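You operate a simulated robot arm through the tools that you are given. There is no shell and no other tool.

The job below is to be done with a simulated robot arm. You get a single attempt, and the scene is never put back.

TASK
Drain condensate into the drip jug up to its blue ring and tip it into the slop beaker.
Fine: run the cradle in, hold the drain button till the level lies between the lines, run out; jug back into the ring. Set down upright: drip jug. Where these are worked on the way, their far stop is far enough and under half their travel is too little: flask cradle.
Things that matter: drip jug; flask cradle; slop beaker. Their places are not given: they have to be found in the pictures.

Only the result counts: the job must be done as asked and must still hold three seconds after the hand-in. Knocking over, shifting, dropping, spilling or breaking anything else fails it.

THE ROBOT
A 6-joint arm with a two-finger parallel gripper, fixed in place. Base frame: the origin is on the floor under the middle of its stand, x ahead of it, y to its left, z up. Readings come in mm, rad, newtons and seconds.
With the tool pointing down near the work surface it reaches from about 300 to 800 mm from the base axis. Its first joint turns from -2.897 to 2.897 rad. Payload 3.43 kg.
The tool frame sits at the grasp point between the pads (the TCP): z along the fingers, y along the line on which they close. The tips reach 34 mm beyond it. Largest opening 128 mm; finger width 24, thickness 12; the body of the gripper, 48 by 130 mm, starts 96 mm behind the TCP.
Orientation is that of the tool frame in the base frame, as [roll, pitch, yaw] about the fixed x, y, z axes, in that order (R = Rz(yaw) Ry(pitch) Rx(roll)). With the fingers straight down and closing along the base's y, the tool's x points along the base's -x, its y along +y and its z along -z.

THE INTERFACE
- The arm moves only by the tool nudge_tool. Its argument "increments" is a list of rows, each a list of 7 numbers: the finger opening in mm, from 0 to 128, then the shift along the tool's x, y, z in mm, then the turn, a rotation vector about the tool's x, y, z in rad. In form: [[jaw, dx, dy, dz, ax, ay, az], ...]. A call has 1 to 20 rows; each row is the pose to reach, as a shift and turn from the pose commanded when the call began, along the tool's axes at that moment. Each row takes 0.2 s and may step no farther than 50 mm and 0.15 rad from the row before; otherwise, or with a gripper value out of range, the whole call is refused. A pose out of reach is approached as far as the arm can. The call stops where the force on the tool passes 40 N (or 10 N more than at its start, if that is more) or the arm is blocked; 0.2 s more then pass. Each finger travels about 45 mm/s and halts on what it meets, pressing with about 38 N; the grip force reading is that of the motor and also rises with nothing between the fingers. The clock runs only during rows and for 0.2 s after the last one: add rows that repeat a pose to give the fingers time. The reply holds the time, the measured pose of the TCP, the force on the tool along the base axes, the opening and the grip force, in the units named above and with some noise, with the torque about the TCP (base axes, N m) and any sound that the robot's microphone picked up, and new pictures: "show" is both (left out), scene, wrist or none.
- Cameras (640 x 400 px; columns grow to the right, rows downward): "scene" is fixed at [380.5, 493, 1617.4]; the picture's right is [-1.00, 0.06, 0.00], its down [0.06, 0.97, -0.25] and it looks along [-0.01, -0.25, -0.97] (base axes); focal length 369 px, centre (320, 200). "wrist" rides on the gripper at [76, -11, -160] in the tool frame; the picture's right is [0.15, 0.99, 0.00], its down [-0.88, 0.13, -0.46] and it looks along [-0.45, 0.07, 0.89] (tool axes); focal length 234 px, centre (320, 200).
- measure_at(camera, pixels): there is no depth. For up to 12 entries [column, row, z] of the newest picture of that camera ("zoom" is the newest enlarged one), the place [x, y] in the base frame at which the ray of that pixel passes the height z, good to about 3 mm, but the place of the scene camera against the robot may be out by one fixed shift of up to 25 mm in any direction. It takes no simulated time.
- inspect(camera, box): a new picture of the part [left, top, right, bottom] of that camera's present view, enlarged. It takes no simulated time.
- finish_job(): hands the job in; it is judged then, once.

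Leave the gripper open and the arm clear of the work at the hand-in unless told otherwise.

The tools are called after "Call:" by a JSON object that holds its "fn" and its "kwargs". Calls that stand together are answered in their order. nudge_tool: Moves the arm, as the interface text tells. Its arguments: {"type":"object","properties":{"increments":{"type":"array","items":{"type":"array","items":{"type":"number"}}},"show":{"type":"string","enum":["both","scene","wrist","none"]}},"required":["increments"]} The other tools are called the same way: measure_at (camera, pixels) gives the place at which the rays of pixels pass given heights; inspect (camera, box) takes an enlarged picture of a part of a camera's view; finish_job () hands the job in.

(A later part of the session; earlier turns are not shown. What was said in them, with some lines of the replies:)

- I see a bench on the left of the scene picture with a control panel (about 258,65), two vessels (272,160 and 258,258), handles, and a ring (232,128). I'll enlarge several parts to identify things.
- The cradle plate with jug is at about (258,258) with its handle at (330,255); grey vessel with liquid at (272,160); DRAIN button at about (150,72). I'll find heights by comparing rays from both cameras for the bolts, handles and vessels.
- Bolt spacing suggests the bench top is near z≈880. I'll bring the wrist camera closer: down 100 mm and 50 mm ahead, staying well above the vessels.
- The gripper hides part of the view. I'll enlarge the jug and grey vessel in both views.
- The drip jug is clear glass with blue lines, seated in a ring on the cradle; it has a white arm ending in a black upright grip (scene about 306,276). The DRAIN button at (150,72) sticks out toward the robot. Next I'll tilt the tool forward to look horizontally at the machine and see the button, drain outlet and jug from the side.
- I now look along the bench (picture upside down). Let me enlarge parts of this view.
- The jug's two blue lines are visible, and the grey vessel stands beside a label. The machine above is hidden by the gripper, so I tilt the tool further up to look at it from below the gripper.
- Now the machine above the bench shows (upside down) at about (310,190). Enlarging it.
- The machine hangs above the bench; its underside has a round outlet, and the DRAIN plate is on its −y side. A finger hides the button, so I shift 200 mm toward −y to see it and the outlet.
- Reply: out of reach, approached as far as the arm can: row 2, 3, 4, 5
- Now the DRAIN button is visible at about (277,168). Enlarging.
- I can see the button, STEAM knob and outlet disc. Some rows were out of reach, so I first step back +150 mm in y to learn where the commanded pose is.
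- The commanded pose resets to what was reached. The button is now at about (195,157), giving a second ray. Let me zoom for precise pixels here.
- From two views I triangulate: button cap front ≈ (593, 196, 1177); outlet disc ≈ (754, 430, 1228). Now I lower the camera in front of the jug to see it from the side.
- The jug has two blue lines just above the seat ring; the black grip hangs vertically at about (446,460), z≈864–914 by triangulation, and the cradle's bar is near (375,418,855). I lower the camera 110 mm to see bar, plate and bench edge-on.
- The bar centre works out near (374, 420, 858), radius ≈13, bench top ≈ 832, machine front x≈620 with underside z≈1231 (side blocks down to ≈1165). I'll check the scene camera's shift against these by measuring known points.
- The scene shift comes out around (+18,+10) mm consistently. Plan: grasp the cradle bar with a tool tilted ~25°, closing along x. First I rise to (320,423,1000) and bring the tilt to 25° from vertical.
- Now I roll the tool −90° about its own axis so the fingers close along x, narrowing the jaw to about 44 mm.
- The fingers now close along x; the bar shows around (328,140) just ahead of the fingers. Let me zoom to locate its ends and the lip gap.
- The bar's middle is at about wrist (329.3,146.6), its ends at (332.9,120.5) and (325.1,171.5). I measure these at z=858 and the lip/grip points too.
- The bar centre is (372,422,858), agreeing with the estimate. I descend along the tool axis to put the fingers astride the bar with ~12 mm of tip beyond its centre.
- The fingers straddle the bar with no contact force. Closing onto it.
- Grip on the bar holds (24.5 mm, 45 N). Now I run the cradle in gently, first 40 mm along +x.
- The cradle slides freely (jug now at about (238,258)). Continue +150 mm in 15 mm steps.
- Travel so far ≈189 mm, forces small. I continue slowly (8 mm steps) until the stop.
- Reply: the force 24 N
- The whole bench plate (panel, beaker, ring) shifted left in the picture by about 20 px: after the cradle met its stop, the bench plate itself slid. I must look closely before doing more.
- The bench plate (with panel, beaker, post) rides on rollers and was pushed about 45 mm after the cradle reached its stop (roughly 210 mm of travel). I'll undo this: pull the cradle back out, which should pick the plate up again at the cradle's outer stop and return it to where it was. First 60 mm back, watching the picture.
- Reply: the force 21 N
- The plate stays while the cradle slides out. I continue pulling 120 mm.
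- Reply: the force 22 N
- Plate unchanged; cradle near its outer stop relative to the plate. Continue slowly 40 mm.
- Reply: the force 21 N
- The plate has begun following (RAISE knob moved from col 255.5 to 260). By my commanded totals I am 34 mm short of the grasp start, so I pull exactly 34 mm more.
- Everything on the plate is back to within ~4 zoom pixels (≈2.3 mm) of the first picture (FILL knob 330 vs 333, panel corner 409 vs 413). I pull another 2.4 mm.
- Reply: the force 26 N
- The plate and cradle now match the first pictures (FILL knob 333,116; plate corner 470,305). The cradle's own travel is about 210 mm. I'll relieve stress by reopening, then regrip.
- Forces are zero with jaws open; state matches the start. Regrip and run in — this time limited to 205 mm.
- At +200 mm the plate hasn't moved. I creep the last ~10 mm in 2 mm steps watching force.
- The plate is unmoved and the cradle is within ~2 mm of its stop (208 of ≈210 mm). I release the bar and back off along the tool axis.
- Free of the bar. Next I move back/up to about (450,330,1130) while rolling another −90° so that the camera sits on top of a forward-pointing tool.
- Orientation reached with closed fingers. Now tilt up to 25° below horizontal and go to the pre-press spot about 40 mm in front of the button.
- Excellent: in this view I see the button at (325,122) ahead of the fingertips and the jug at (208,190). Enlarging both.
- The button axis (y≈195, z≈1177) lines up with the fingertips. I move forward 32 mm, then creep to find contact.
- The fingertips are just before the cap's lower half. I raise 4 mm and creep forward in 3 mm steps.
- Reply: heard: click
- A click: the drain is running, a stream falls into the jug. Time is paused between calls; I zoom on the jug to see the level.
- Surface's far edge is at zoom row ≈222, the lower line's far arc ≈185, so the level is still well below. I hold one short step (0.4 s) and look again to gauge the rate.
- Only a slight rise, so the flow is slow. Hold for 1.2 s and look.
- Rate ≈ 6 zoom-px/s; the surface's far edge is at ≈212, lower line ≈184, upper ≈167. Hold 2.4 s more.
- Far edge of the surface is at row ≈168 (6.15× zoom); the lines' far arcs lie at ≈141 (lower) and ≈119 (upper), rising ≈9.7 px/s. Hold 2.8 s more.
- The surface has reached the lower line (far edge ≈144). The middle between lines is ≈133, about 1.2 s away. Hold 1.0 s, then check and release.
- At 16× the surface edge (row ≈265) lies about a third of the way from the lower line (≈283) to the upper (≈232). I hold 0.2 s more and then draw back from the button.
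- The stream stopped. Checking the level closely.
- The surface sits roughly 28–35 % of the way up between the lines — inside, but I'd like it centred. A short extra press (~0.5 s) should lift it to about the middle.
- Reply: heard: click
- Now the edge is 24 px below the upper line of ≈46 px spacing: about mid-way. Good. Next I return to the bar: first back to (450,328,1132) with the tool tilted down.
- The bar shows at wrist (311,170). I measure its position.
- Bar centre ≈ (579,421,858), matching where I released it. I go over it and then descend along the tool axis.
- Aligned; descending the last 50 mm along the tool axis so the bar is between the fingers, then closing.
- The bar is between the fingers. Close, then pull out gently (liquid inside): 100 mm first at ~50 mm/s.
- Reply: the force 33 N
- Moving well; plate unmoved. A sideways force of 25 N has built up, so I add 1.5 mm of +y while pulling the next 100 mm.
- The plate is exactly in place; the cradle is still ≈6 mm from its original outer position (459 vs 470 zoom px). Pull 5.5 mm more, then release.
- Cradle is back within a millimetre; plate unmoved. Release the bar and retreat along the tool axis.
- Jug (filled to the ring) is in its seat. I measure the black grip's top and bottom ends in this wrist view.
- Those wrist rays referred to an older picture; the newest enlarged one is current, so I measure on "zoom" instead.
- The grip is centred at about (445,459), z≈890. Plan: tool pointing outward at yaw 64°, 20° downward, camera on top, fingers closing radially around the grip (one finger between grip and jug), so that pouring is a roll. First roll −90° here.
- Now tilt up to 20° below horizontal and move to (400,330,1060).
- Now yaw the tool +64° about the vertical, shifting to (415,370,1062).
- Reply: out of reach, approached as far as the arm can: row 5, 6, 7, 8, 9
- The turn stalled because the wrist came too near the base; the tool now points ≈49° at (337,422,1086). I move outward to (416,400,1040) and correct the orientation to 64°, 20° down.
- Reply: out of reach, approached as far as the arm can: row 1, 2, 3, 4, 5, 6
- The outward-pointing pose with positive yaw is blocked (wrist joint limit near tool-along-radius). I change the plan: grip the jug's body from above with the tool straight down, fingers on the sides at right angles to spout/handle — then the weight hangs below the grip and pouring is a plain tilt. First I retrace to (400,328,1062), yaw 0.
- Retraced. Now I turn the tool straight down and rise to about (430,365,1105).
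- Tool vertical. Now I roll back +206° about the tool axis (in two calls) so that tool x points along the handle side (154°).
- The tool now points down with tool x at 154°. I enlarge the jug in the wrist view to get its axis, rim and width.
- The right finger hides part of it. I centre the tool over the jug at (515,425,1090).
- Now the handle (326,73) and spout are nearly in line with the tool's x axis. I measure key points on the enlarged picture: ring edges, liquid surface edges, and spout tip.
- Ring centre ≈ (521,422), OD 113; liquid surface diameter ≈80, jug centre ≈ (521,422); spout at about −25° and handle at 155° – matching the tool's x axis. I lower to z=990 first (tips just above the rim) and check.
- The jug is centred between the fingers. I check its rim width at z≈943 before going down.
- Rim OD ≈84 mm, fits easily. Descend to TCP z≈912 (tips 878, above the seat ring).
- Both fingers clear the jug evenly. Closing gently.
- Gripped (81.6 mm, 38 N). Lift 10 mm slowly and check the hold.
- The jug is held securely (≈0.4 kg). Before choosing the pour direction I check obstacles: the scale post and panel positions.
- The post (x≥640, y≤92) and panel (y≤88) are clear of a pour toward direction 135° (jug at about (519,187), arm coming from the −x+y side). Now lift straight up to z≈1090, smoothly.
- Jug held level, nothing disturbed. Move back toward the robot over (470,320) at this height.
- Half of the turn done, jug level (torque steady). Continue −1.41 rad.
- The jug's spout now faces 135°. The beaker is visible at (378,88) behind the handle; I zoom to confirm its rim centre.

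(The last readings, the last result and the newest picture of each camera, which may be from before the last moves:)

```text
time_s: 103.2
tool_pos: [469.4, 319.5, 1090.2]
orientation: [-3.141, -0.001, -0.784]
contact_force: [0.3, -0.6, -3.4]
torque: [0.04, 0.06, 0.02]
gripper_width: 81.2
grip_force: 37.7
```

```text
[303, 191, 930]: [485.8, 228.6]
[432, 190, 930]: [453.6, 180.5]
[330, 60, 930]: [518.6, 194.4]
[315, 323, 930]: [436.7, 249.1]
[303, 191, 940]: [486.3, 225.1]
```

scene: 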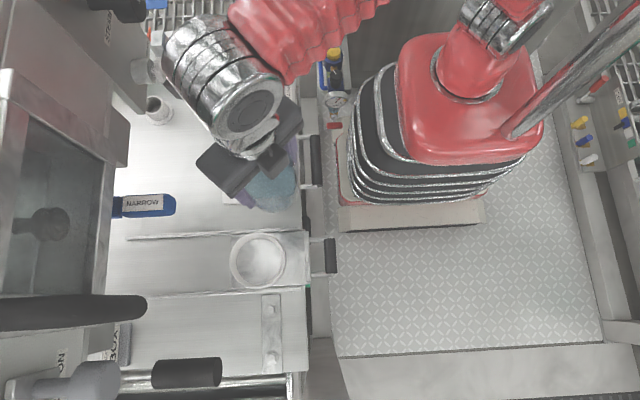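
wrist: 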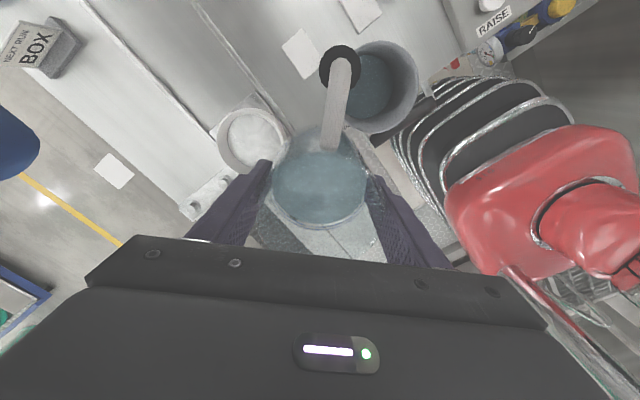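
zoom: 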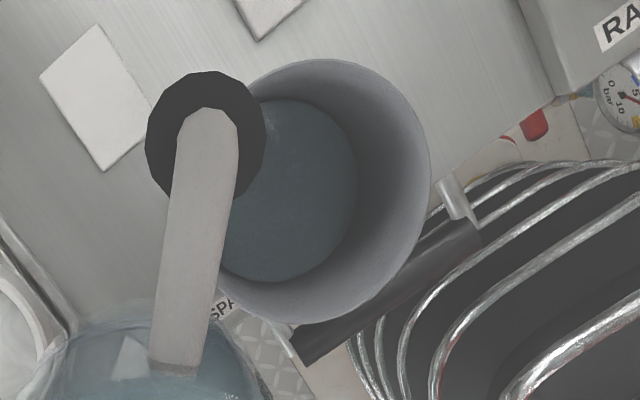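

Beaker rim centre ≈ (479,225), radius ≈50. To keep the wrist away from the machine I pre-tilt by 0.6 rad here (pouring should only begin near 50°), then shift over the beaker.

Call:
{"fn": "nudge_tool", "kwargs": {"increments": [[70, 0, 0, 0, 0, 0.02, 0], [70, 0, 0, 0, 0, 0.06, 0], [70, 0, 0, 0, 0, 0.12, 0], [70, 0, 0, 0, 0, 0.19, 0], [70, 0, 0, 0, 0, 0.26, 0], [70, 0, 0, 0, 0, 0.33, 0], [70, 0, 0, 0, 0, 0.4, 0], [70, 0, 0, 0, 0, 0.46, 0], [70, 0, 0, 0, 0, 0.5, 0]], "show": "both"}}

Call:
{"fn": "inspect", "kwargs": {"camera": "wrist", "box": [230, 90, 410, 240]}}

```text
time_s: 105.2
tool_pos: [469.7, 320.5, 1089.1]
orientation: [3.14, -0.501, -0.786]
contact_force: [-0.3, 0.2, -3.2]
torque: [0.05, 0.05, -0.02]
gripper_width: 81.4
grip_force: 38.4
```

scene: 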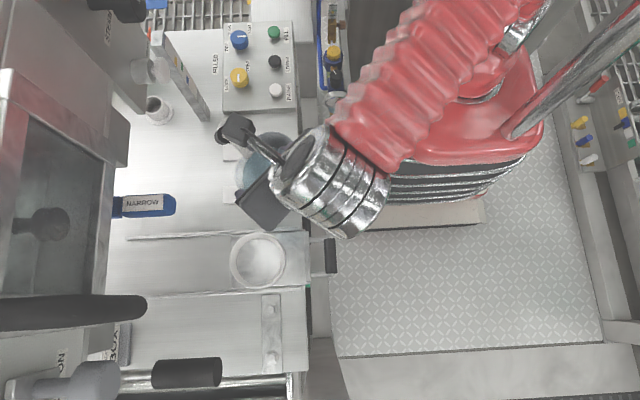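
wrist: 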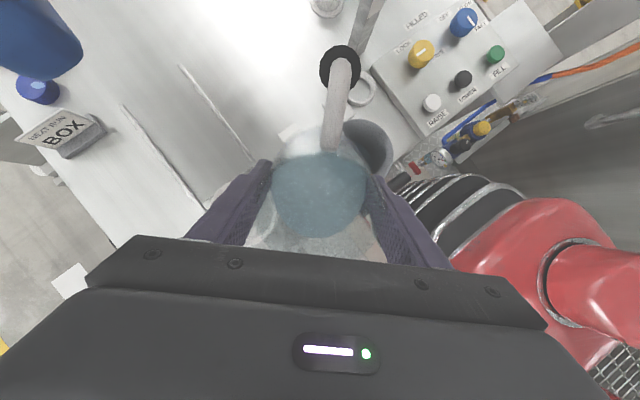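

```text
2.67 times, centred on (320, 165) of wrist
```

zoom: 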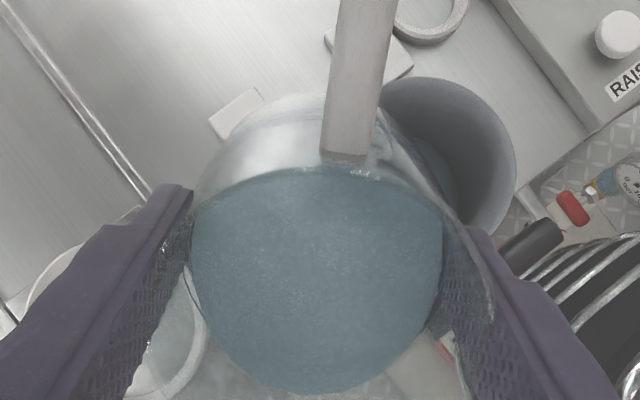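

Tilted 29° and nothing near the lip yet. Now shift over the beaker to TCP (518,186,1045).

Call:
{"fn": "nudge_tool", "kwargs": {"increments": [[70, 4, 3, 5, 0, 0, 0], [70, 14, 9, 15, 0, 0, 0], [70, 27, 18, 30, 0, 0, 0], [70, 41, 27, 46, 0, 0, 0], [70, 55, 36, 61, 0, 0, 0], [70, 69, 45, 76, 0, 0, 0], [70, 80, 53, 89, 0, 0, 0], [70, 88, 58, 98, 0, 0, 0], [70, 91.3, 60.2, 101.4, 0, 0, 0], [70, 91.3, 60.2, 101.4, 0, 0, 0]], "show": "both"}}

Call:
{"fn": "inspect", "kwargs": {"camera": "wrist", "box": [230, 90, 410, 240]}}

Call:
{"fn": "inspect", "kwargs": {"camera": "scene", "box": [180, 80, 340, 220]}}

```text
time_s: 107.4
tool_pos: [516.6, 186.6, 1044.1]
orientation: [3.14, -0.501, -0.784]
contact_force: [-0.2, -0.6, -3.2]
torque: [0.07, 0.08, 0.03]
gripper_width: 81.5
grip_force: 37.3
```

scene: 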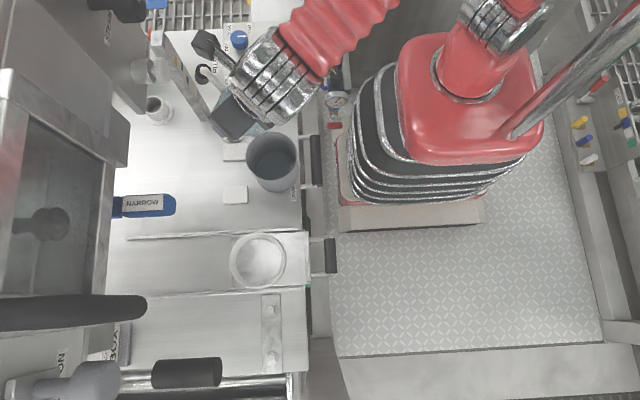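
wrist: 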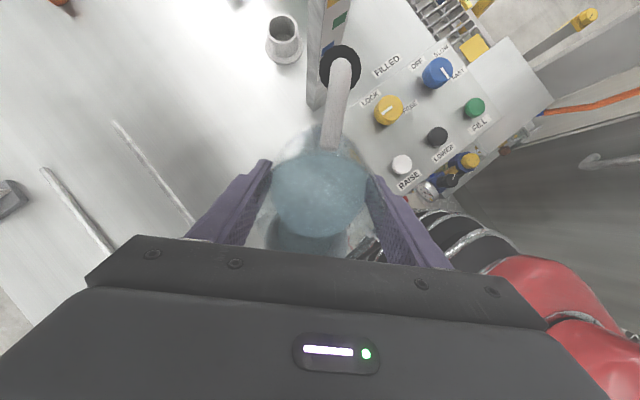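

```text
2.67 times, centred on (320, 165) of wrist
```

zoom: 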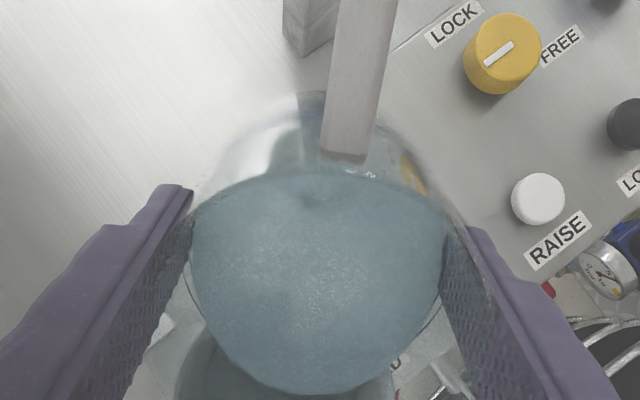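

```text
2.86 times, centred on (260, 150) of scene
```

zoom: 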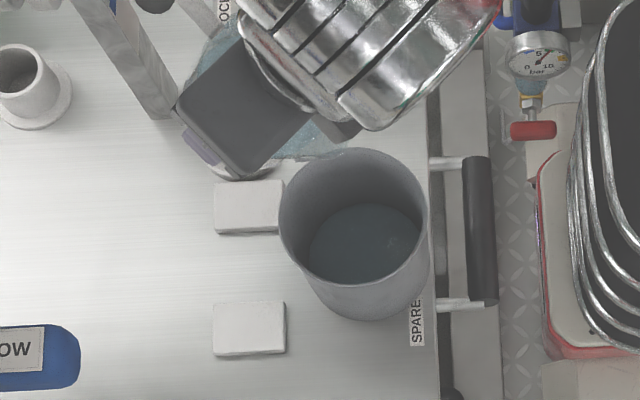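

The lip is over the beaker's centre. Now I tilt slowly from 29° to 63° while lowering 25 mm.

Call:
{"fn": "nudge_tool", "kwargs": {"increments": [[70, -1, 0, 2, 0, 0.04, 0], [70, -2, 0, 4, 0, 0.09, 0], [70, -3.5, 0, 6.5, 0, 0.14, 0], [70, -5, 0, 9, 0, 0.19, 0], [70, -6, 0, 11, 0, 0.24, 0], [70, -7, 0, 13, 0, 0.29, 0], [70, -8.5, 0, 15.5, 0, 0.34, 0], [70, -9.5, 0, 17.5, 0, 0.39, 0], [70, -10.5, 0, 19.5, 0, 0.44, 0], [70, -11.5, 0, 21, 0, 0.49, 0], [70, -12, 0, 21.9, 0, 0.54, 0]], "show": "both"}}

Call:
{"fn": "inspect", "kwargs": {"camera": "wrist", "box": [230, 90, 410, 240]}}

Call:
{"fn": "inspect", "kwargs": {"camera": "scene", "box": [180, 80, 340, 220]}}

```text
time_s: 109.8
tool_pos: [519.2, 186.7, 1018.9]
orientation: [3.14, -1.042, -0.782]
contact_force: [0.7, 0.0, -2.9]
torque: [0.08, 0.1, 0.02]
gripper_width: 81.5
grip_force: 37.8
```

scene: 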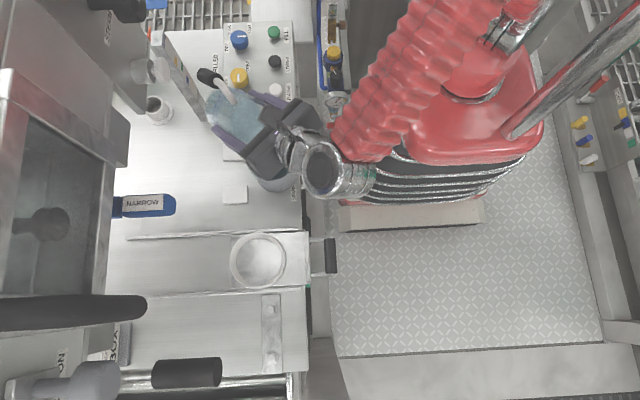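
wrist: 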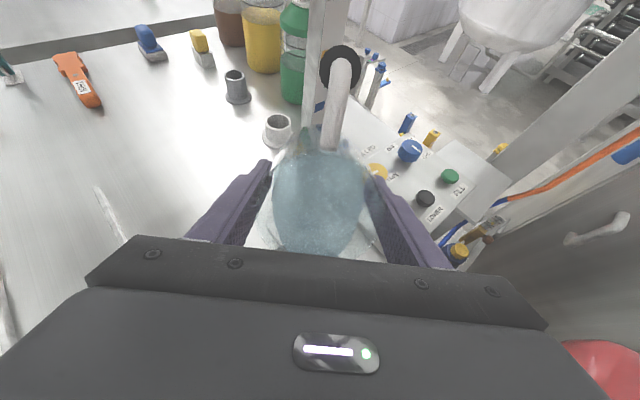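

```text
2.67 times, centred on (320, 165) of wrist
```

zoom: 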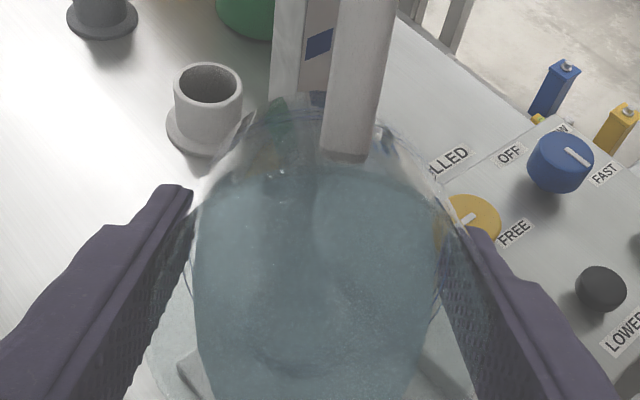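

```text
2.86 times, centred on (260, 150) of scene
```

zoom: 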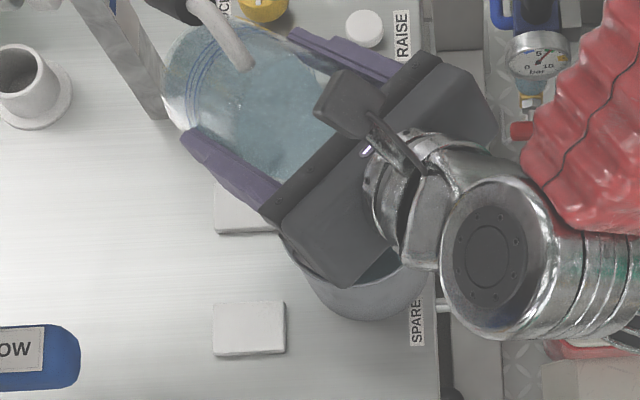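

60° tilt; the liquid is near the lip and over the beaker. Continue slowly to about 86°.

Call:
{"fn": "nudge_tool", "kwargs": {"increments": [[70, 0, 0, 0, 0, 0.03, 0], [70, 0, 0, 0, 0, 0.06, 0], [70, 0, 0, 0, 0, 0.09, 0], [70, 0, 0, 0, 0, 0.12, 0], [70, 0, 0, 0, 0, 0.15, 0], [70, 0, 0, 0, 0, 0.18, 0], [70, 0, 0, 0, 0, 0.2, 0], [70, 0, 0, 0, 0, 0.2, 0]], "show": "both"}}

Call:
{"fn": "inspect", "kwargs": {"camera": "scene", "box": [180, 80, 340, 220]}}

Call:
{"fn": "inspect", "kwargs": {"camera": "wrist", "box": [230, 90, 410, 240]}}

```text
time_s: 111.6
tool_pos: [518.6, 186.6, 1019.7]
orientation: [3.14, -1.241, -0.784]
contact_force: [0.4, 0.8, -2.1]
torque: [0.05, 0.03, -0.02]
gripper_width: 81.5
grip_force: 38.2
```

scene: 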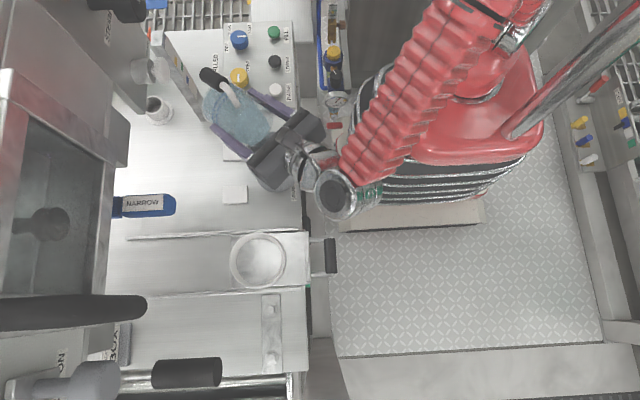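
wrist: 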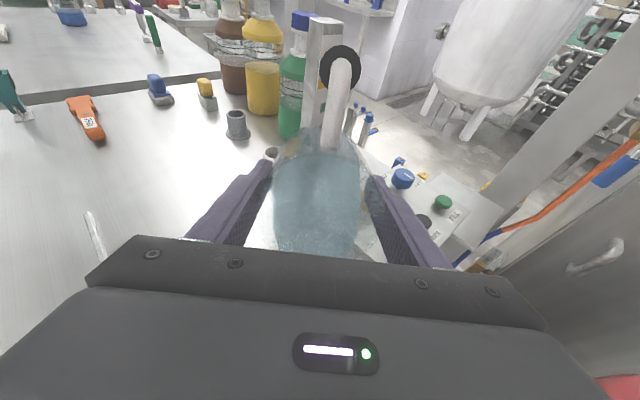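

```text
2.86 times, centred on (260, 150) of scene
```

zoom: 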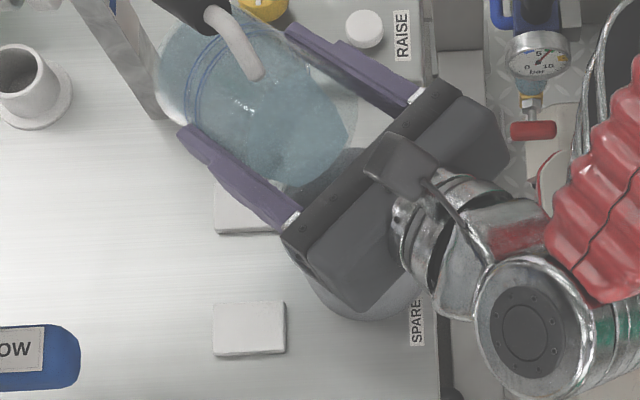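

```text
2.67 times, centred on (320, 165) of wrist
```

zoom: 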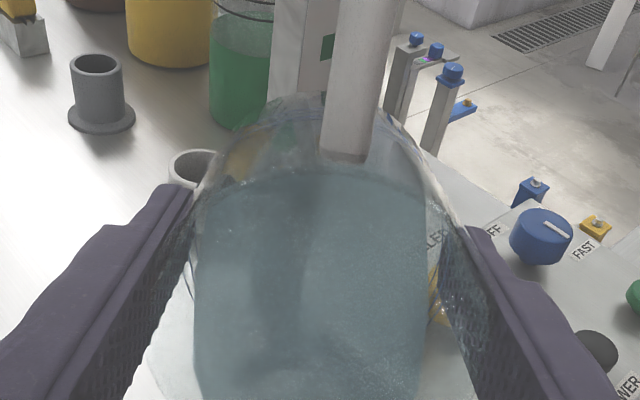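

Weight dropped from 3.9 to 2.1 N: it's pouring, with nothing visible on the bench. Continue tilting to ≈88°.

Call:
{"fn": "nudge_tool", "kwargs": {"increments": [[70, 0, 0, 0, 0, 0.03, 0], [70, 0, 0, 0, 0, 0.06, 0], [70, 0, 0, 0, 0, 0.09, 0], [70, 0, 0, 0, 0, 0.13, 0], [70, 0, 0, 0, 0, 0.17, 0], [70, 0, 0, 0, 0, 0.21, 0], [70, 0, 0, 0, 0, 0.25, 0], [70, 0, 0, 0, 0, 0.29, 0], [70, 0, 0, 0, 0, 0.3, 0]], "show": "both"}}

Call:
{"fn": "inspect", "kwargs": {"camera": "scene", "box": [180, 80, 340, 220]}}

Call:
{"fn": "inspect", "kwargs": {"camera": "wrist", "box": [230, 90, 410, 240]}}

```text
time_s: 113.6
tool_pos: [518.7, 186.5, 1018.2]
orientation: [3.118, -1.541, -0.761]
contact_force: [0.1, 0.1, -1.0]
torque: [-0.02, 0.0, 0.0]
gripper_width: 81.8
grip_force: 37.6
```

scene: 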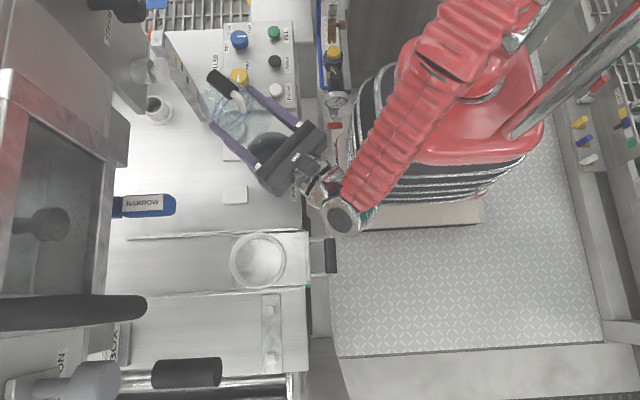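
wrist: 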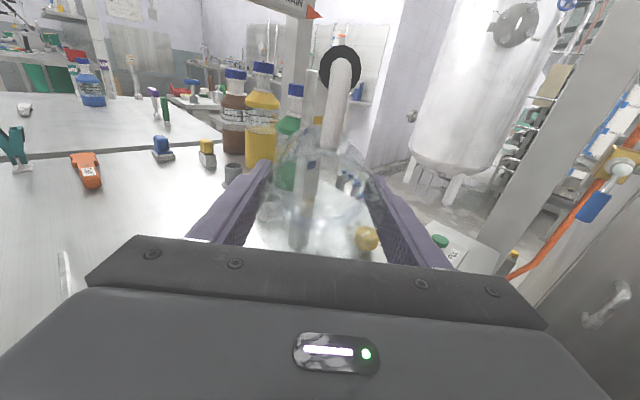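

```text
2.86 times, centred on (260, 150) of scene
```

zoom: 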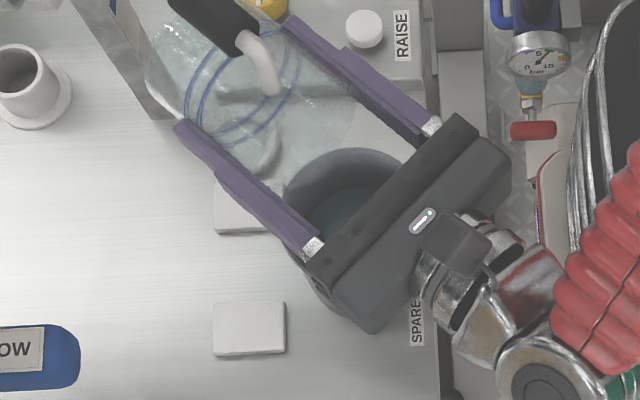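

```text
2.67 times, centred on (320, 165) of wrist
```

zoom: 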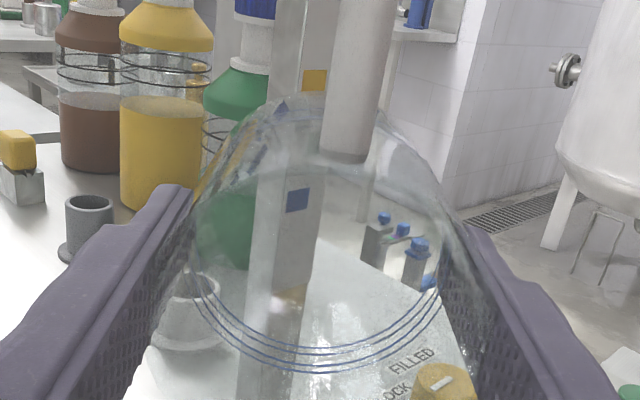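

The jug looks empty (weight −1.0 N). I tilt a little further (≈100°) and wait for the last drops.

Call:
{"fn": "nudge_tool", "kwargs": {"increments": [[70, 0, 0, 0, 0, 0.05, 0], [70, 0, 0, 0, 0, 0.1, 0], [70, 0, 0, 0, 0, 0.15, 0], [70, 0, 0, 0, 0, 0.2, 0], [70, 0, 0, 0, 0, 0.2, 0], [70, 0, 0, 0, 0, 0.2, 0], [70, 0, 0, 0, 0, 0.2, 0], [70, 0, 0, 0, 0, 0.2, 0], [70, 0, 0, 0, 0, 0.2, 0], [70, 0, 0, 0, 0, 0.2, 0]], "show": "both"}}

Call:
{"fn": "inspect", "kwargs": {"camera": "scene", "box": [180, 80, 340, 220]}}

```text
time_s: 115.8
tool_pos: [517.3, 186.1, 1019.7]
orientation: [0.005, -1.401, 2.352]
contact_force: [0.5, -0.2, -1.8]
torque: [0.05, -0.05, 0.0]
gripper_width: 81.1
grip_force: 38.0
```

scene: 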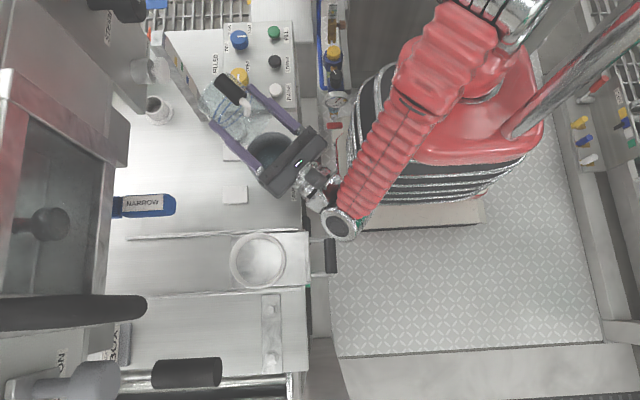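
wrist: 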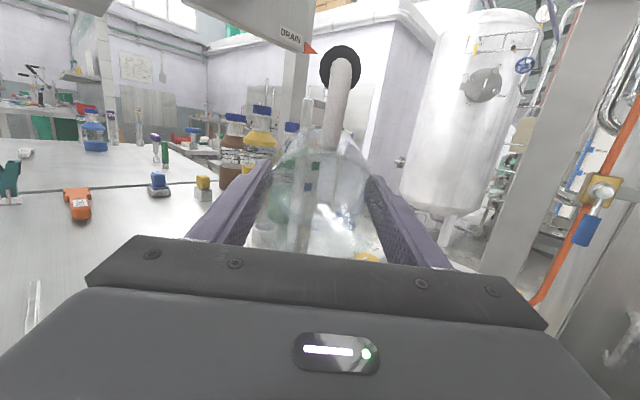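

```text
2.86 times, centred on (260, 150) of scene
```

zoom: 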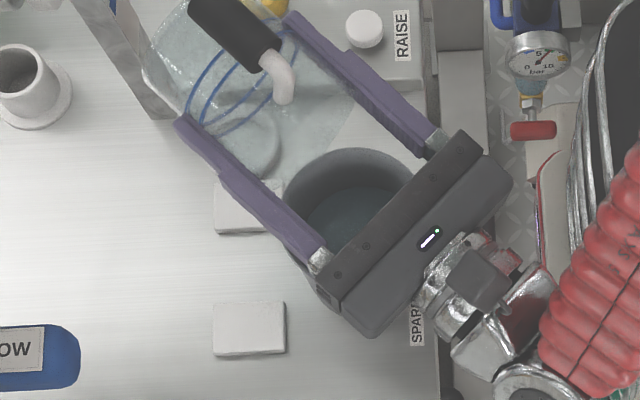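

Empty. Now I turn the jug back up along the reverse path: first to 29° tilt, rising 25 mm.

Call:
{"fn": "nudge_tool", "kwargs": {"increments": [[70, 2, 0, 0.3, 0, -0.05, 0], [70, 4, 0, 0.7, 0, -0.15, 0], [70, 6, 0, 1, 0, -0.25, 0], [70, 8, 0, 1.4, 0, -0.35, 0], [70, 10, 0, 1.7, 0, -0.45, 0], [70, 12, 0, 2, 0, -0.55, 0], [70, 14, 0, 2.4, 0, -0.65, 0], [70, 16, 0, 2.7, 0, -0.75, 0], [70, 18, 0, 3, 0, -0.85, 0], [70, 20, 0, 3.4, 0, -0.95, 0], [70, 22, 0, 3.7, 0, -1.05, 0], [70, 23.5, 0, 4, 0, -1.15, 0], [70, 24.6, 0, 4.2, 0, -1.24, 0], [70, 24.6, 0, 4.2, 0, -1.24, 0]], "show": "both"}}

Call:
{"fn": "inspect", "kwargs": {"camera": "scene", "box": [180, 80, 340, 220]}}

Call:
{"fn": "inspect", "kwargs": {"camera": "wrist", "box": [230, 90, 410, 240]}}

```text
time_s: 118.8
tool_pos: [518.4, 186.7, 1045.8]
orientation: [3.141, -0.498, -0.784]
contact_force: [0.1, -0.5, -1.9]
torque: [0.05, 0.06, 0.04]
gripper_width: 81.4
grip_force: 38.1
```

scene: 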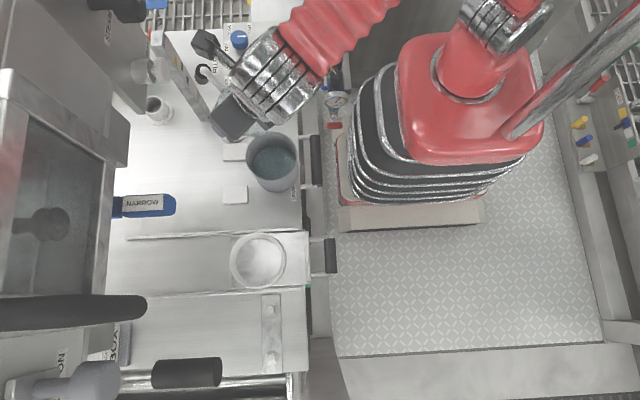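
wrist: 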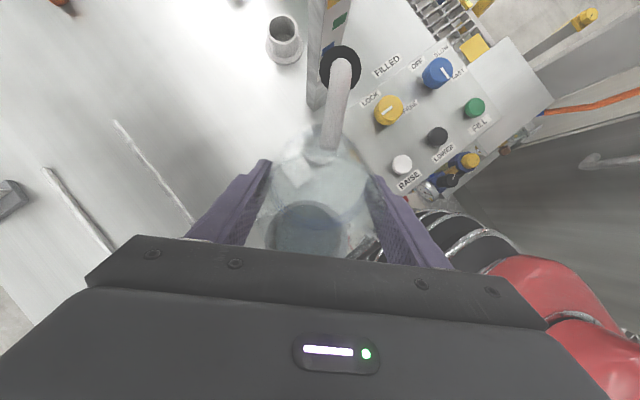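

```text
2.86 times, centred on (260, 150) of scene
```

zoom: 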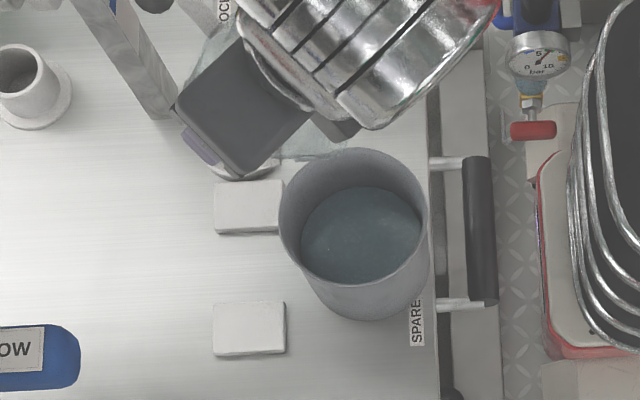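

```text
2.67 times, centred on (320, 165) of wrist
```

zoom: 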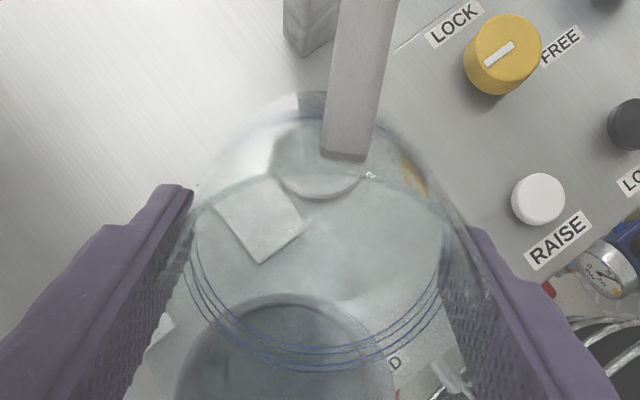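

The beaker's level is higher and the jug is clear and empty; no spill seen. Reverse the translation to (469,320,1090).

Call:
{"fn": "nudge_tool", "kwargs": {"increments": [[70, -6, -4, -7, 0, 0, 0], [70, -20, -13, -22, 0, 0, 0], [70, -38, -25, -42, 0, 0, 0], [70, -56, -37, -62, 0, 0, 0], [70, -74, -49, -82, 0, 0, 0], [70, -86, -57, -96, 0, 0, 0], [70, -91.3, -60.2, -101.4, 0, 0, 0], [70, -91.3, -60.2, -101.4, 0, -0.1, 0], [70, -91.3, -60.2, -101.4, 0, -0.2, 0], [70, -91.3, -60.2, -101.4, 0, -0.3, 0], [70, -91.3, -60.2, -101.4, 0, -0.4, 0], [70, -91.3, -60.2, -101.4, 0, -0.5, 0], [70, -91.3, -60.2, -101.4, 0, -0.5, 0]], "show": "none"}}

```text
time_s: 121.6
tool_pos: [470.1, 319.8, 1090.0]
orientation: [-3.14, 0.001, -0.785]
contact_force: [0.1, -0.9, -0.6]
torque: [0.05, 0.06, -0.02]
gripper_width: 81.6
grip_force: 38.2
```

Upright again. Turn back by +2.807 rad about the tool axis in two calls.

Call:
{"fn": "nudge_tool", "kwargs": {"increments": [[70, 0, 0, 0, 0, 0, 0.05], [70, 0, 0, 0, 0, 0, 0.15], [70, 0, 0, 0, 0, 0, 0.27], [70, 0, 0, 0, 0, 0, 0.4], [70, 0, 0, 0, 0, 0, 0.53], [70, 0, 0, 0, 0, 0, 0.66], [70, 0, 0, 0, 0, 0, 0.79], [70, 0, 0, 0, 0, 0, 0.92], [70, 0, 0, 0, 0, 0, 1.05], [70, 0, 0, 0, 0, 0, 1.18], [70, 0, 0, 0, 0, 0, 1.3], [70, 0, 0, 0, 0, 0, 1.38], [70, 0, 0, 0, 0, 0, 1.407]], "show": "none"}}

Call:
{"fn": "nudge_tool", "kwargs": {"increments": [[70, 0, 0, 0, 0, 0, 0.05], [70, 0, 0, 0, 0, 0, 0.15], [70, 0, 0, 0, 0, 0, 0.27], [70, 0, 0, 0, 0, 0, 0.4], [70, 0, 0, 0, 0, 0, 0.53], [70, 0, 0, 0, 0, 0, 0.66], [70, 0, 0, 0, 0, 0, 0.79], [70, 0, 0, 0, 0, 0, 0.92], [70, 0, 0, 0, 0, 0, 1.05], [70, 0, 0, 0, 0, 0, 1.18], [70, 0, 0, 0, 0, 0, 1.3], [70, 0, 0, 0, 0, 0, 1.37], [70, 0, 0, 0, 0, 0, 1.4]], "show": "none"}}

```text
time_s: 124.4
tool_pos: [468.8, 319.9, 1089.7]
orientation: [-3.141, 0.0, -2.195]
contact_force: [-0.1, -0.2, -0.9]
torque: [0.03, 0.0, 0.0]
gripper_width: 81.6
grip_force: 37.8
```

```text
time_s: 127.2
tool_pos: [469.4, 320.0, 1089.2]
orientation: [-3.14, 0.0, 2.691]
contact_force: [-1.2, 0.6, -1.4]
torque: [-0.01, -0.03, 0.01]
gripper_width: 81.1
grip_force: 37.8
```

Back at the original heading. Move back over the seat ring (+114.5 mm along tool y), then look.

Call:
{"fn": "nudge_tool", "kwargs": {"increments": [[70, 0, 8, 0, 0, 0, 0], [70, 0, 25, 0, 0, 0, 0], [70, 0, 50, 0, 0, 0, 0], [70, 0, 75, 0, 0, 0, 0], [70, 0, 98, 0, 0, 0, 0], [70, 0, 110, 0, 0, 0, 0], [70, 0, 114.5, 0, 0, 0, 0], [70, 0, 114.5, 0, 0, 0, 0]], "show": "both"}}

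Call:
{"fn": "inspect", "kwargs": {"camera": "wrist", "box": [240, 60, 420, 240]}}

```text
time_s: 129.0
tool_pos: [519.7, 424.3, 1088.6]
orientation: [3.141, 0.0, 2.691]
contact_force: [-0.8, -0.5, -1.4]
torque: [-0.02, -0.02, -0.02]
gripper_width: 81.5
grip_force: 38.3
```

scene: 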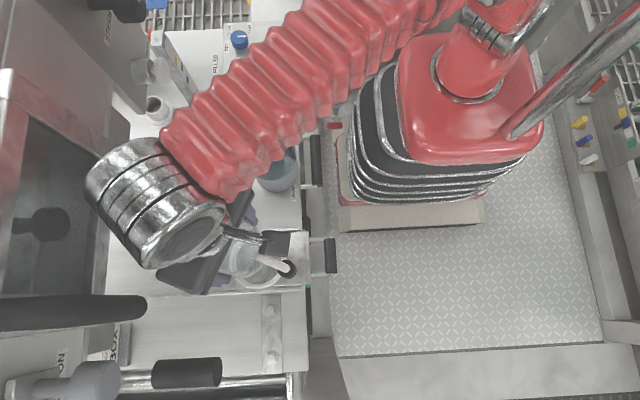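
wrist: 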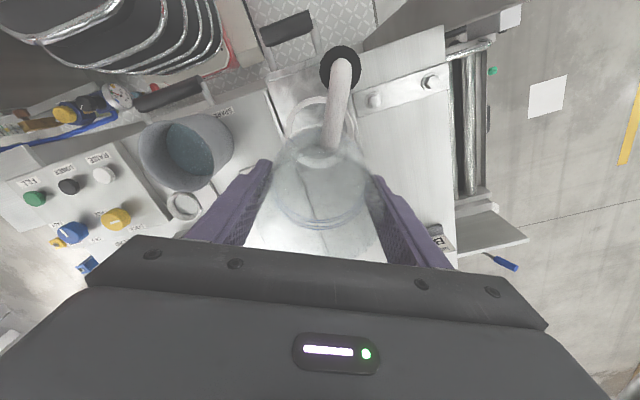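

```text
2.22 times, centred on (330, 150) of wrist
```

zoom: 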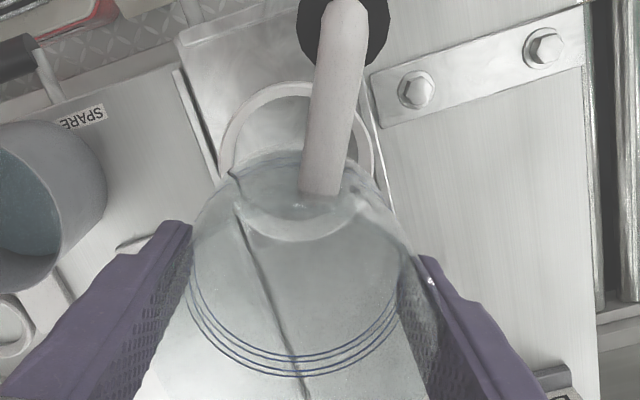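

Exactly as at lift-off. Lower straight down 160 mm first.

Call:
{"fn": "nudge_tool", "kwargs": {"increments": [[70, 0, 0, 8, 0, 0, 0], [70, 0, 0, 28, 0, 0, 0], [70, 0, 0, 52, 0, 0, 0], [70, 0, 0, 76, 0, 0, 0], [70, 0, 0, 100, 0, 0, 0], [70, 0, 0, 122, 0, 0, 0], [70, 0, 0, 140, 0, 0, 0], [70, 0, 0, 152, 0, 0, 0], [70, 0, 0, 158, 0, 0, 0], [70, 0, 0, 160, 0, 0, 0]], "show": "both"}}

Call:
{"fn": "inspect", "kwargs": {"camera": "wrist", "box": [200, 60, 440, 250]}}

Call:
{"fn": "inspect", "kwargs": {"camera": "scene", "box": [180, 200, 340, 310]}}

```text
time_s: 131.2
tool_pos: [517.5, 423.8, 929.8]
orientation: [-3.14, 0.001, 2.691]
contact_force: [0.2, 0.2, -0.9]
torque: [0.04, -0.03, 0.01]
gripper_width: 81.3
grip_force: 38.4
```

scene: 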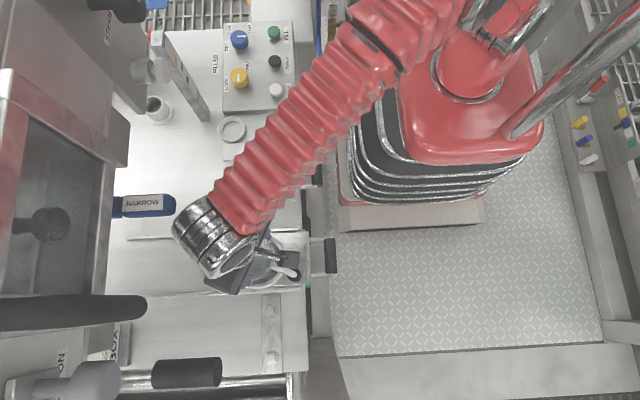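
wrist: 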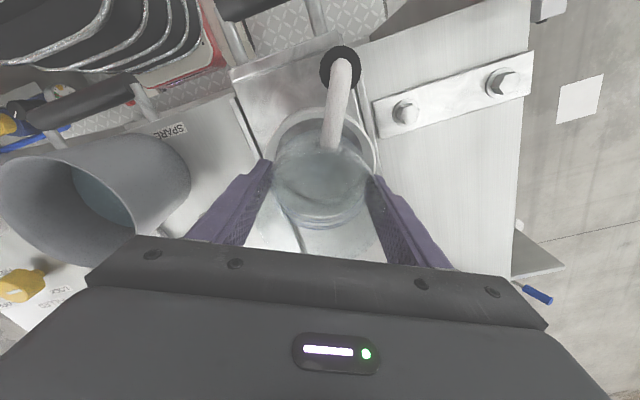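

```text
2.11 times, centred on (320, 155) of wrist
```

zoom: 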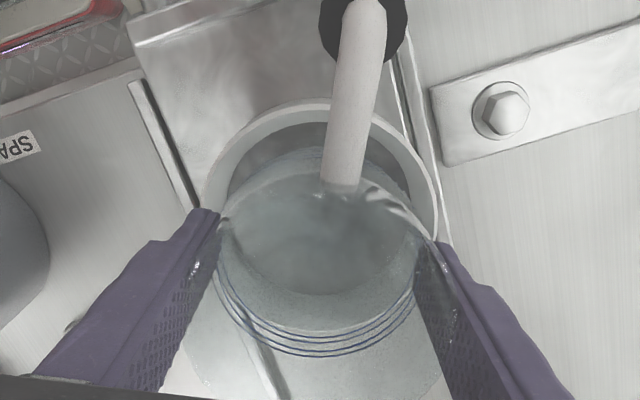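

```text
3.64 times, centred on (260, 255) of scene
```

zoom: 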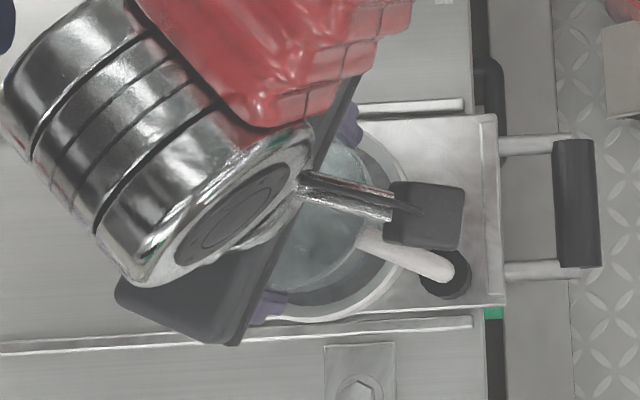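

The jug is inside the ring with even clearance, 17 mm above its seat. Lower in small steps and watch for contact.

Call:
{"fn": "nudge_tool", "kwargs": {"increments": [[70, 0, 0, 4, 0, 0, 0], [70, 0, 0, 8, 0, 0, 0], [70, 0, 0, 12, 0, 0, 0], [70, 0, 0, 14.5, 0, 0, 0], [70, 0, 0, 16, 0, 0, 0], [70, 0, 0, 16, 0, 0, 0]], "show": "none"}}

```text
time_s: 132.6
tool_pos: [519.6, 422.8, 913.5]
orientation: [3.14, 0.0, 2.69]
contact_force: [-0.8, -0.3, 1.6]
torque: [0.02, 0.09, 0.02]
gripper_width: 81.5
grip_force: 37.9
```

The force went from −1.2 to +1.6 N: the bottom is touching. One more millimetre, then check.

Call:
{"fn": "nudge_tool", "kwargs": {"increments": [[70, 0, 0, 0.6, 0, 0, 0], [70, 0, 0, 1, 0, 0, 0], [70, 0, 0, 1, 0, 0, 0]], "show": "wrist"}}

Call:
{"fn": "inspect", "kwargs": {"camera": "wrist", "box": [200, 60, 440, 250]}}

```text
time_s: 133.4
tool_pos: [519.0, 422.5, 913.0]
orientation: [3.141, 0.001, 2.691]
contact_force: [0.7, -1.6, 14.4]
torque: [-0.04, 0.53, 0.07]
gripper_width: 81.6
grip_force: 38.0
```

wrist: 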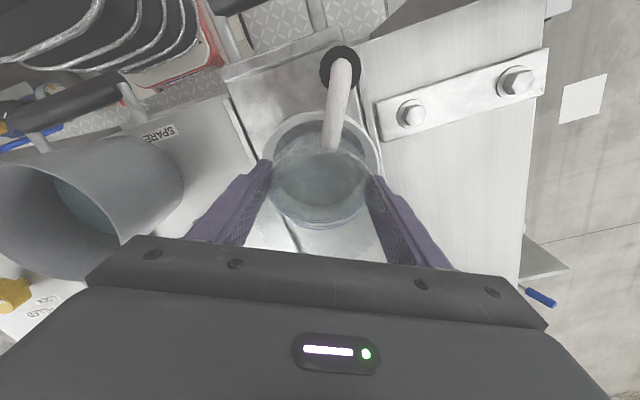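

```text
2.11 times, centred on (320, 155) of wrist
```

zoom: 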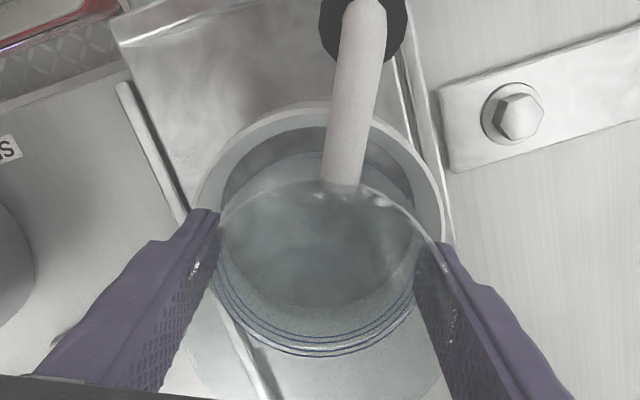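

Seated firmly (14 N). I ease up 0.7 mm, then open the fingers gently.

Call:
{"fn": "nudge_tool", "kwargs": {"increments": [[70, 0, 0, -0.7, 0, 0, 0], [70, 0, 0, -0.7, 0, 0, 0], [84, 0, 0, -0.7, 0, 0, 0], [90, 0, 0, -0.7, 0, 0, 0], [100, 0, 0, -0.7, 0, 0, 0], [115, 0, 0, -0.7, 0, 0, 0], [128, 0, 0, -0.7, 0, 0, 0], [128, 0, 0, -0.7, 0, 0, 0]], "show": "both"}}

Call:
{"fn": "inspect", "kwargs": {"camera": "wrist", "box": [200, 60, 440, 250]}}

```text
time_s: 135.2
tool_pos: [519.3, 423.5, 912.8]
orientation: [3.14, 0.001, 2.692]
contact_force: [0.0, -0.7, 0.1]
torque: [-0.02, 0.01, 0.0]
gripper_width: 128.0
grip_force: 0.0
```

scene: 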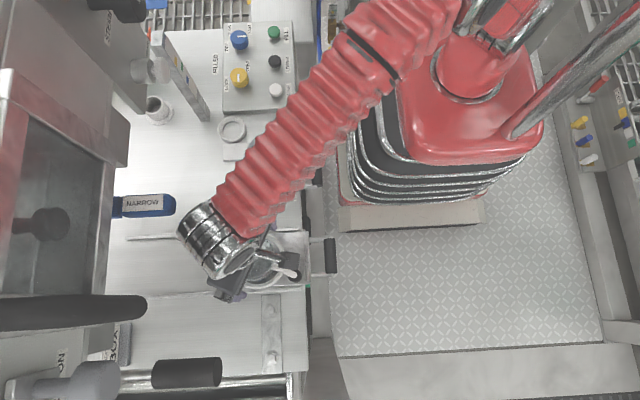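
wrist: 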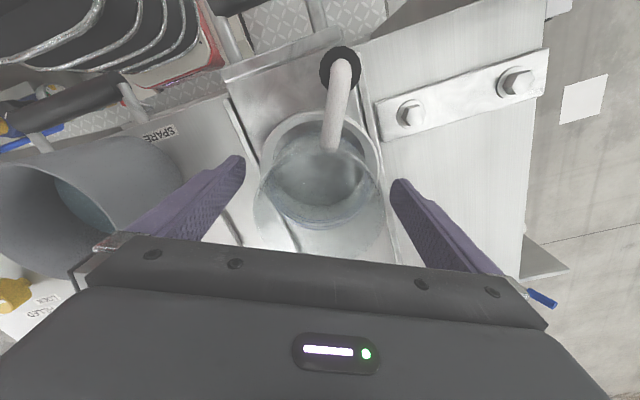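

```text
2.11 times, centred on (320, 155) of wrist
```

zoom: 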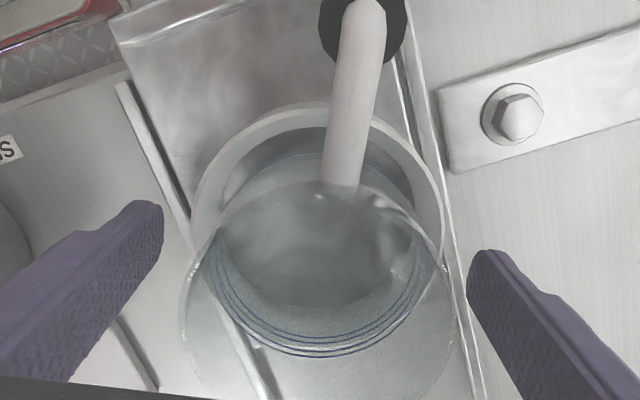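

The jug stands free in its ring, forces zero. Retreat straight up 180 mm.

Call:
{"fn": "nudge_tool", "kwargs": {"increments": [[128, 0, 0, -15, 0, 0, 0], [128, 0, 0, -45, 0, 0, 0], [128, 0, 0, -85, 0, 0, 0], [128, 0, 0, -125, 0, 0, 0], [128, 0, 0, -165, 0, 0, 0], [128, 0, 0, -180, 0, 0, 0]], "show": "none"}}

Call:
{"fn": "nudge_tool", "kwargs": {"increments": [[128, 0, -30, 0, 0, 0, 0], [128, 20, -65, 0, 0, 0, 0], [128, 45, -100, 0, 0, 0, 0], [128, 75, -125, -20, 0, 0, 0], [128, 110, -140, -50, 0, 0, 0], [128, 145, -150, -80, 0, 0, 0], [128, 170, -150, -100, 0, 0, 0], [128, 170, -150, -100, 0, 0, 0]], "show": "both"}}

```text
time_s: 136.6
tool_pos: [518.7, 422.8, 1093.4]
orientation: [-3.14, 0.001, 2.69]
contact_force: [0.6, -0.5, -0.3]
torque: [0.0, -0.06, -0.02]
gripper_width: 128.0
grip_force: 0.1
```

```text
time_s: 138.4
tool_pos: [301.1, 361.2, 1193.1]
orientation: [-3.14, -0.001, 2.691]
contact_force: [-0.9, 1.0, -0.4]
torque: [-0.01, 0.05, -0.01]
gripper_width: 127.9
grip_force: 0.0
```

scene: 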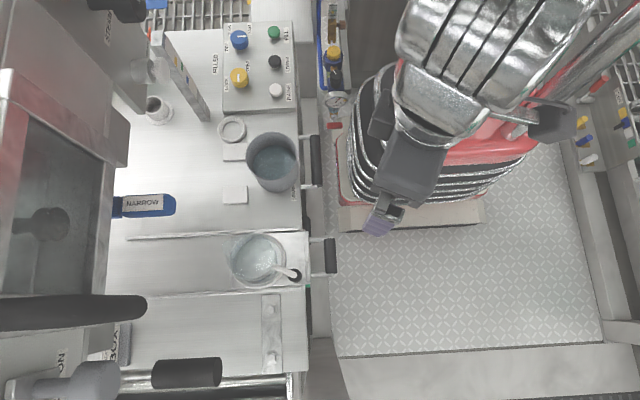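
wrist: 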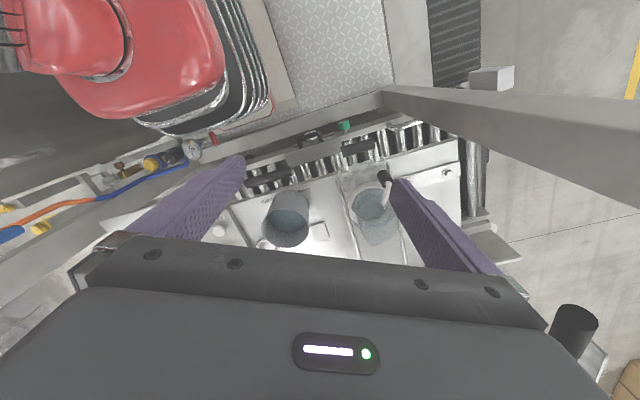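

Arm is clear. I compare the final scene closely with the start: jug/cradle, beaker, panel.

Call:
{"fn": "inspect", "kwargs": {"camera": "scene", "box": [200, 200, 340, 310]}}

Call:
{"fn": "inspect", "kwargs": {"camera": "scene", "box": [200, 100, 340, 210]}}

Call:
{"fn": "inspect", "kwargs": {"camera": "scene", "box": [200, 0, 340, 110]}}

Call:
{"fn": "inspect", "kwargs": {"camera": "scene", "box": [220, 225, 310, 295]}}

```text
3.64 times, centred on (270, 255) of scene
```

zoom: 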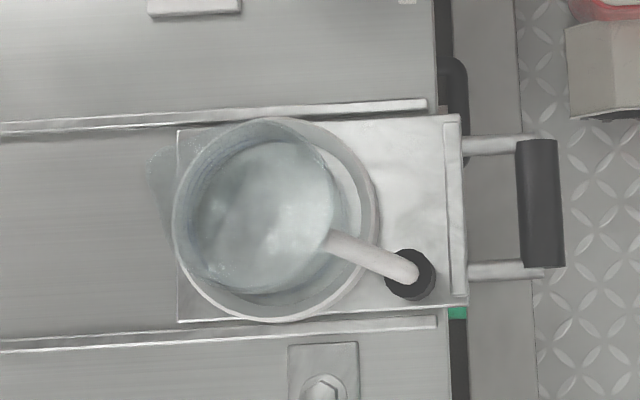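

```text
3.64 times, centred on (270, 155) of scene
```

zoom: 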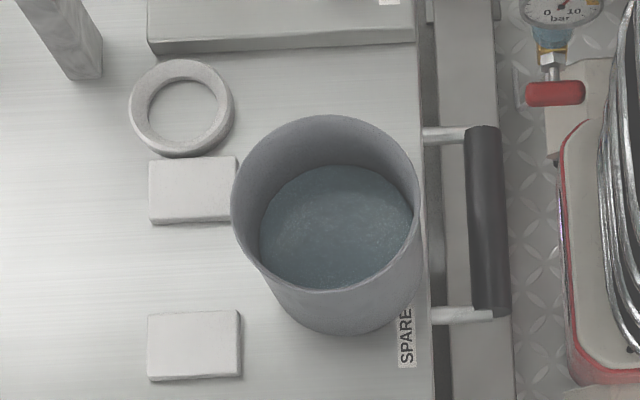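

```text
3.64 times, centred on (270, 55) of scene
```

zoom: 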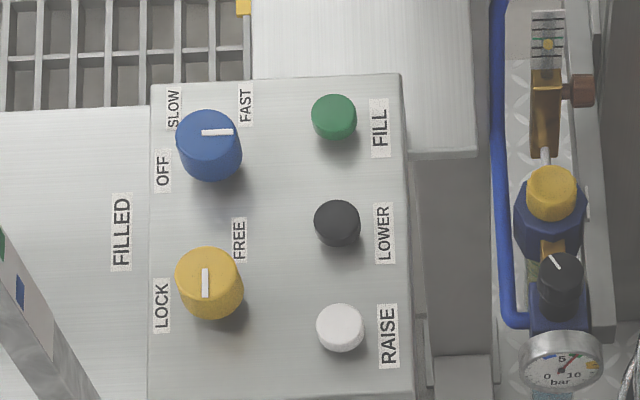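

```text
5.71 times, centred on (265, 260) of scene
```

zoom: 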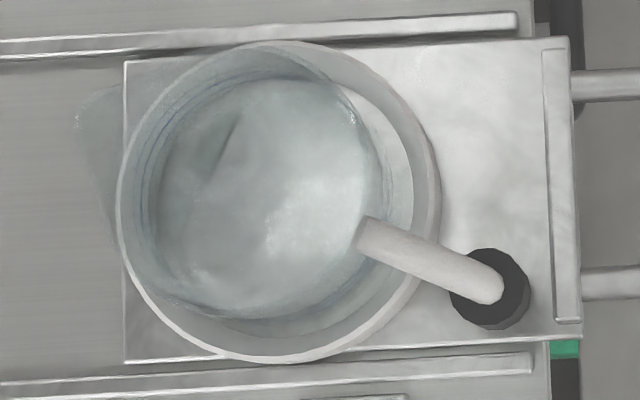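

Everything matches the first pictures: the bench plate, panel, ring and beaker are in place. The cradle is run out, the jug stands upright and empty in its ring, and the beaker's level is higher. The gripper is open and the arm is clear, so I hand in.

Call:
{"fn": "finish_job", "kwargs": {}}

```text
The job is handed in.
```

I drained the condensate to the middle of the jug's blue ring, tipped it into the slop beaker, and handed the job in. One thing went wrong on the way, and I put it back.

- **Draining:** I ran the flask cradle in to within about 2 mm of its far stop. I held the drain button until the level sat about midway between the two blue lines, then ran the cradle out again.
- **Pouring:** I gripped the jug by its body, because holding it by its handle proved out of reach. I poured everything into the grey beaker, and no spill showed in the pictures.
- **Final state:** The jug stands upright and empty in its ring. The cradle is back to within about 1 mm of its starting position. The gripper is open and the arm is clear.

**What went wrong:** on the first run-in I pushed past the cradle's stop. The whole bench plate, with the panel, beaker and post on it, slid about 45 mm. I pulled it back until the pictures matched the start to within what I could measure. I cannot tell whether the judging counts that temporary shift.

I took the grey beaker to be the slop beaker; it carries no label saying so.
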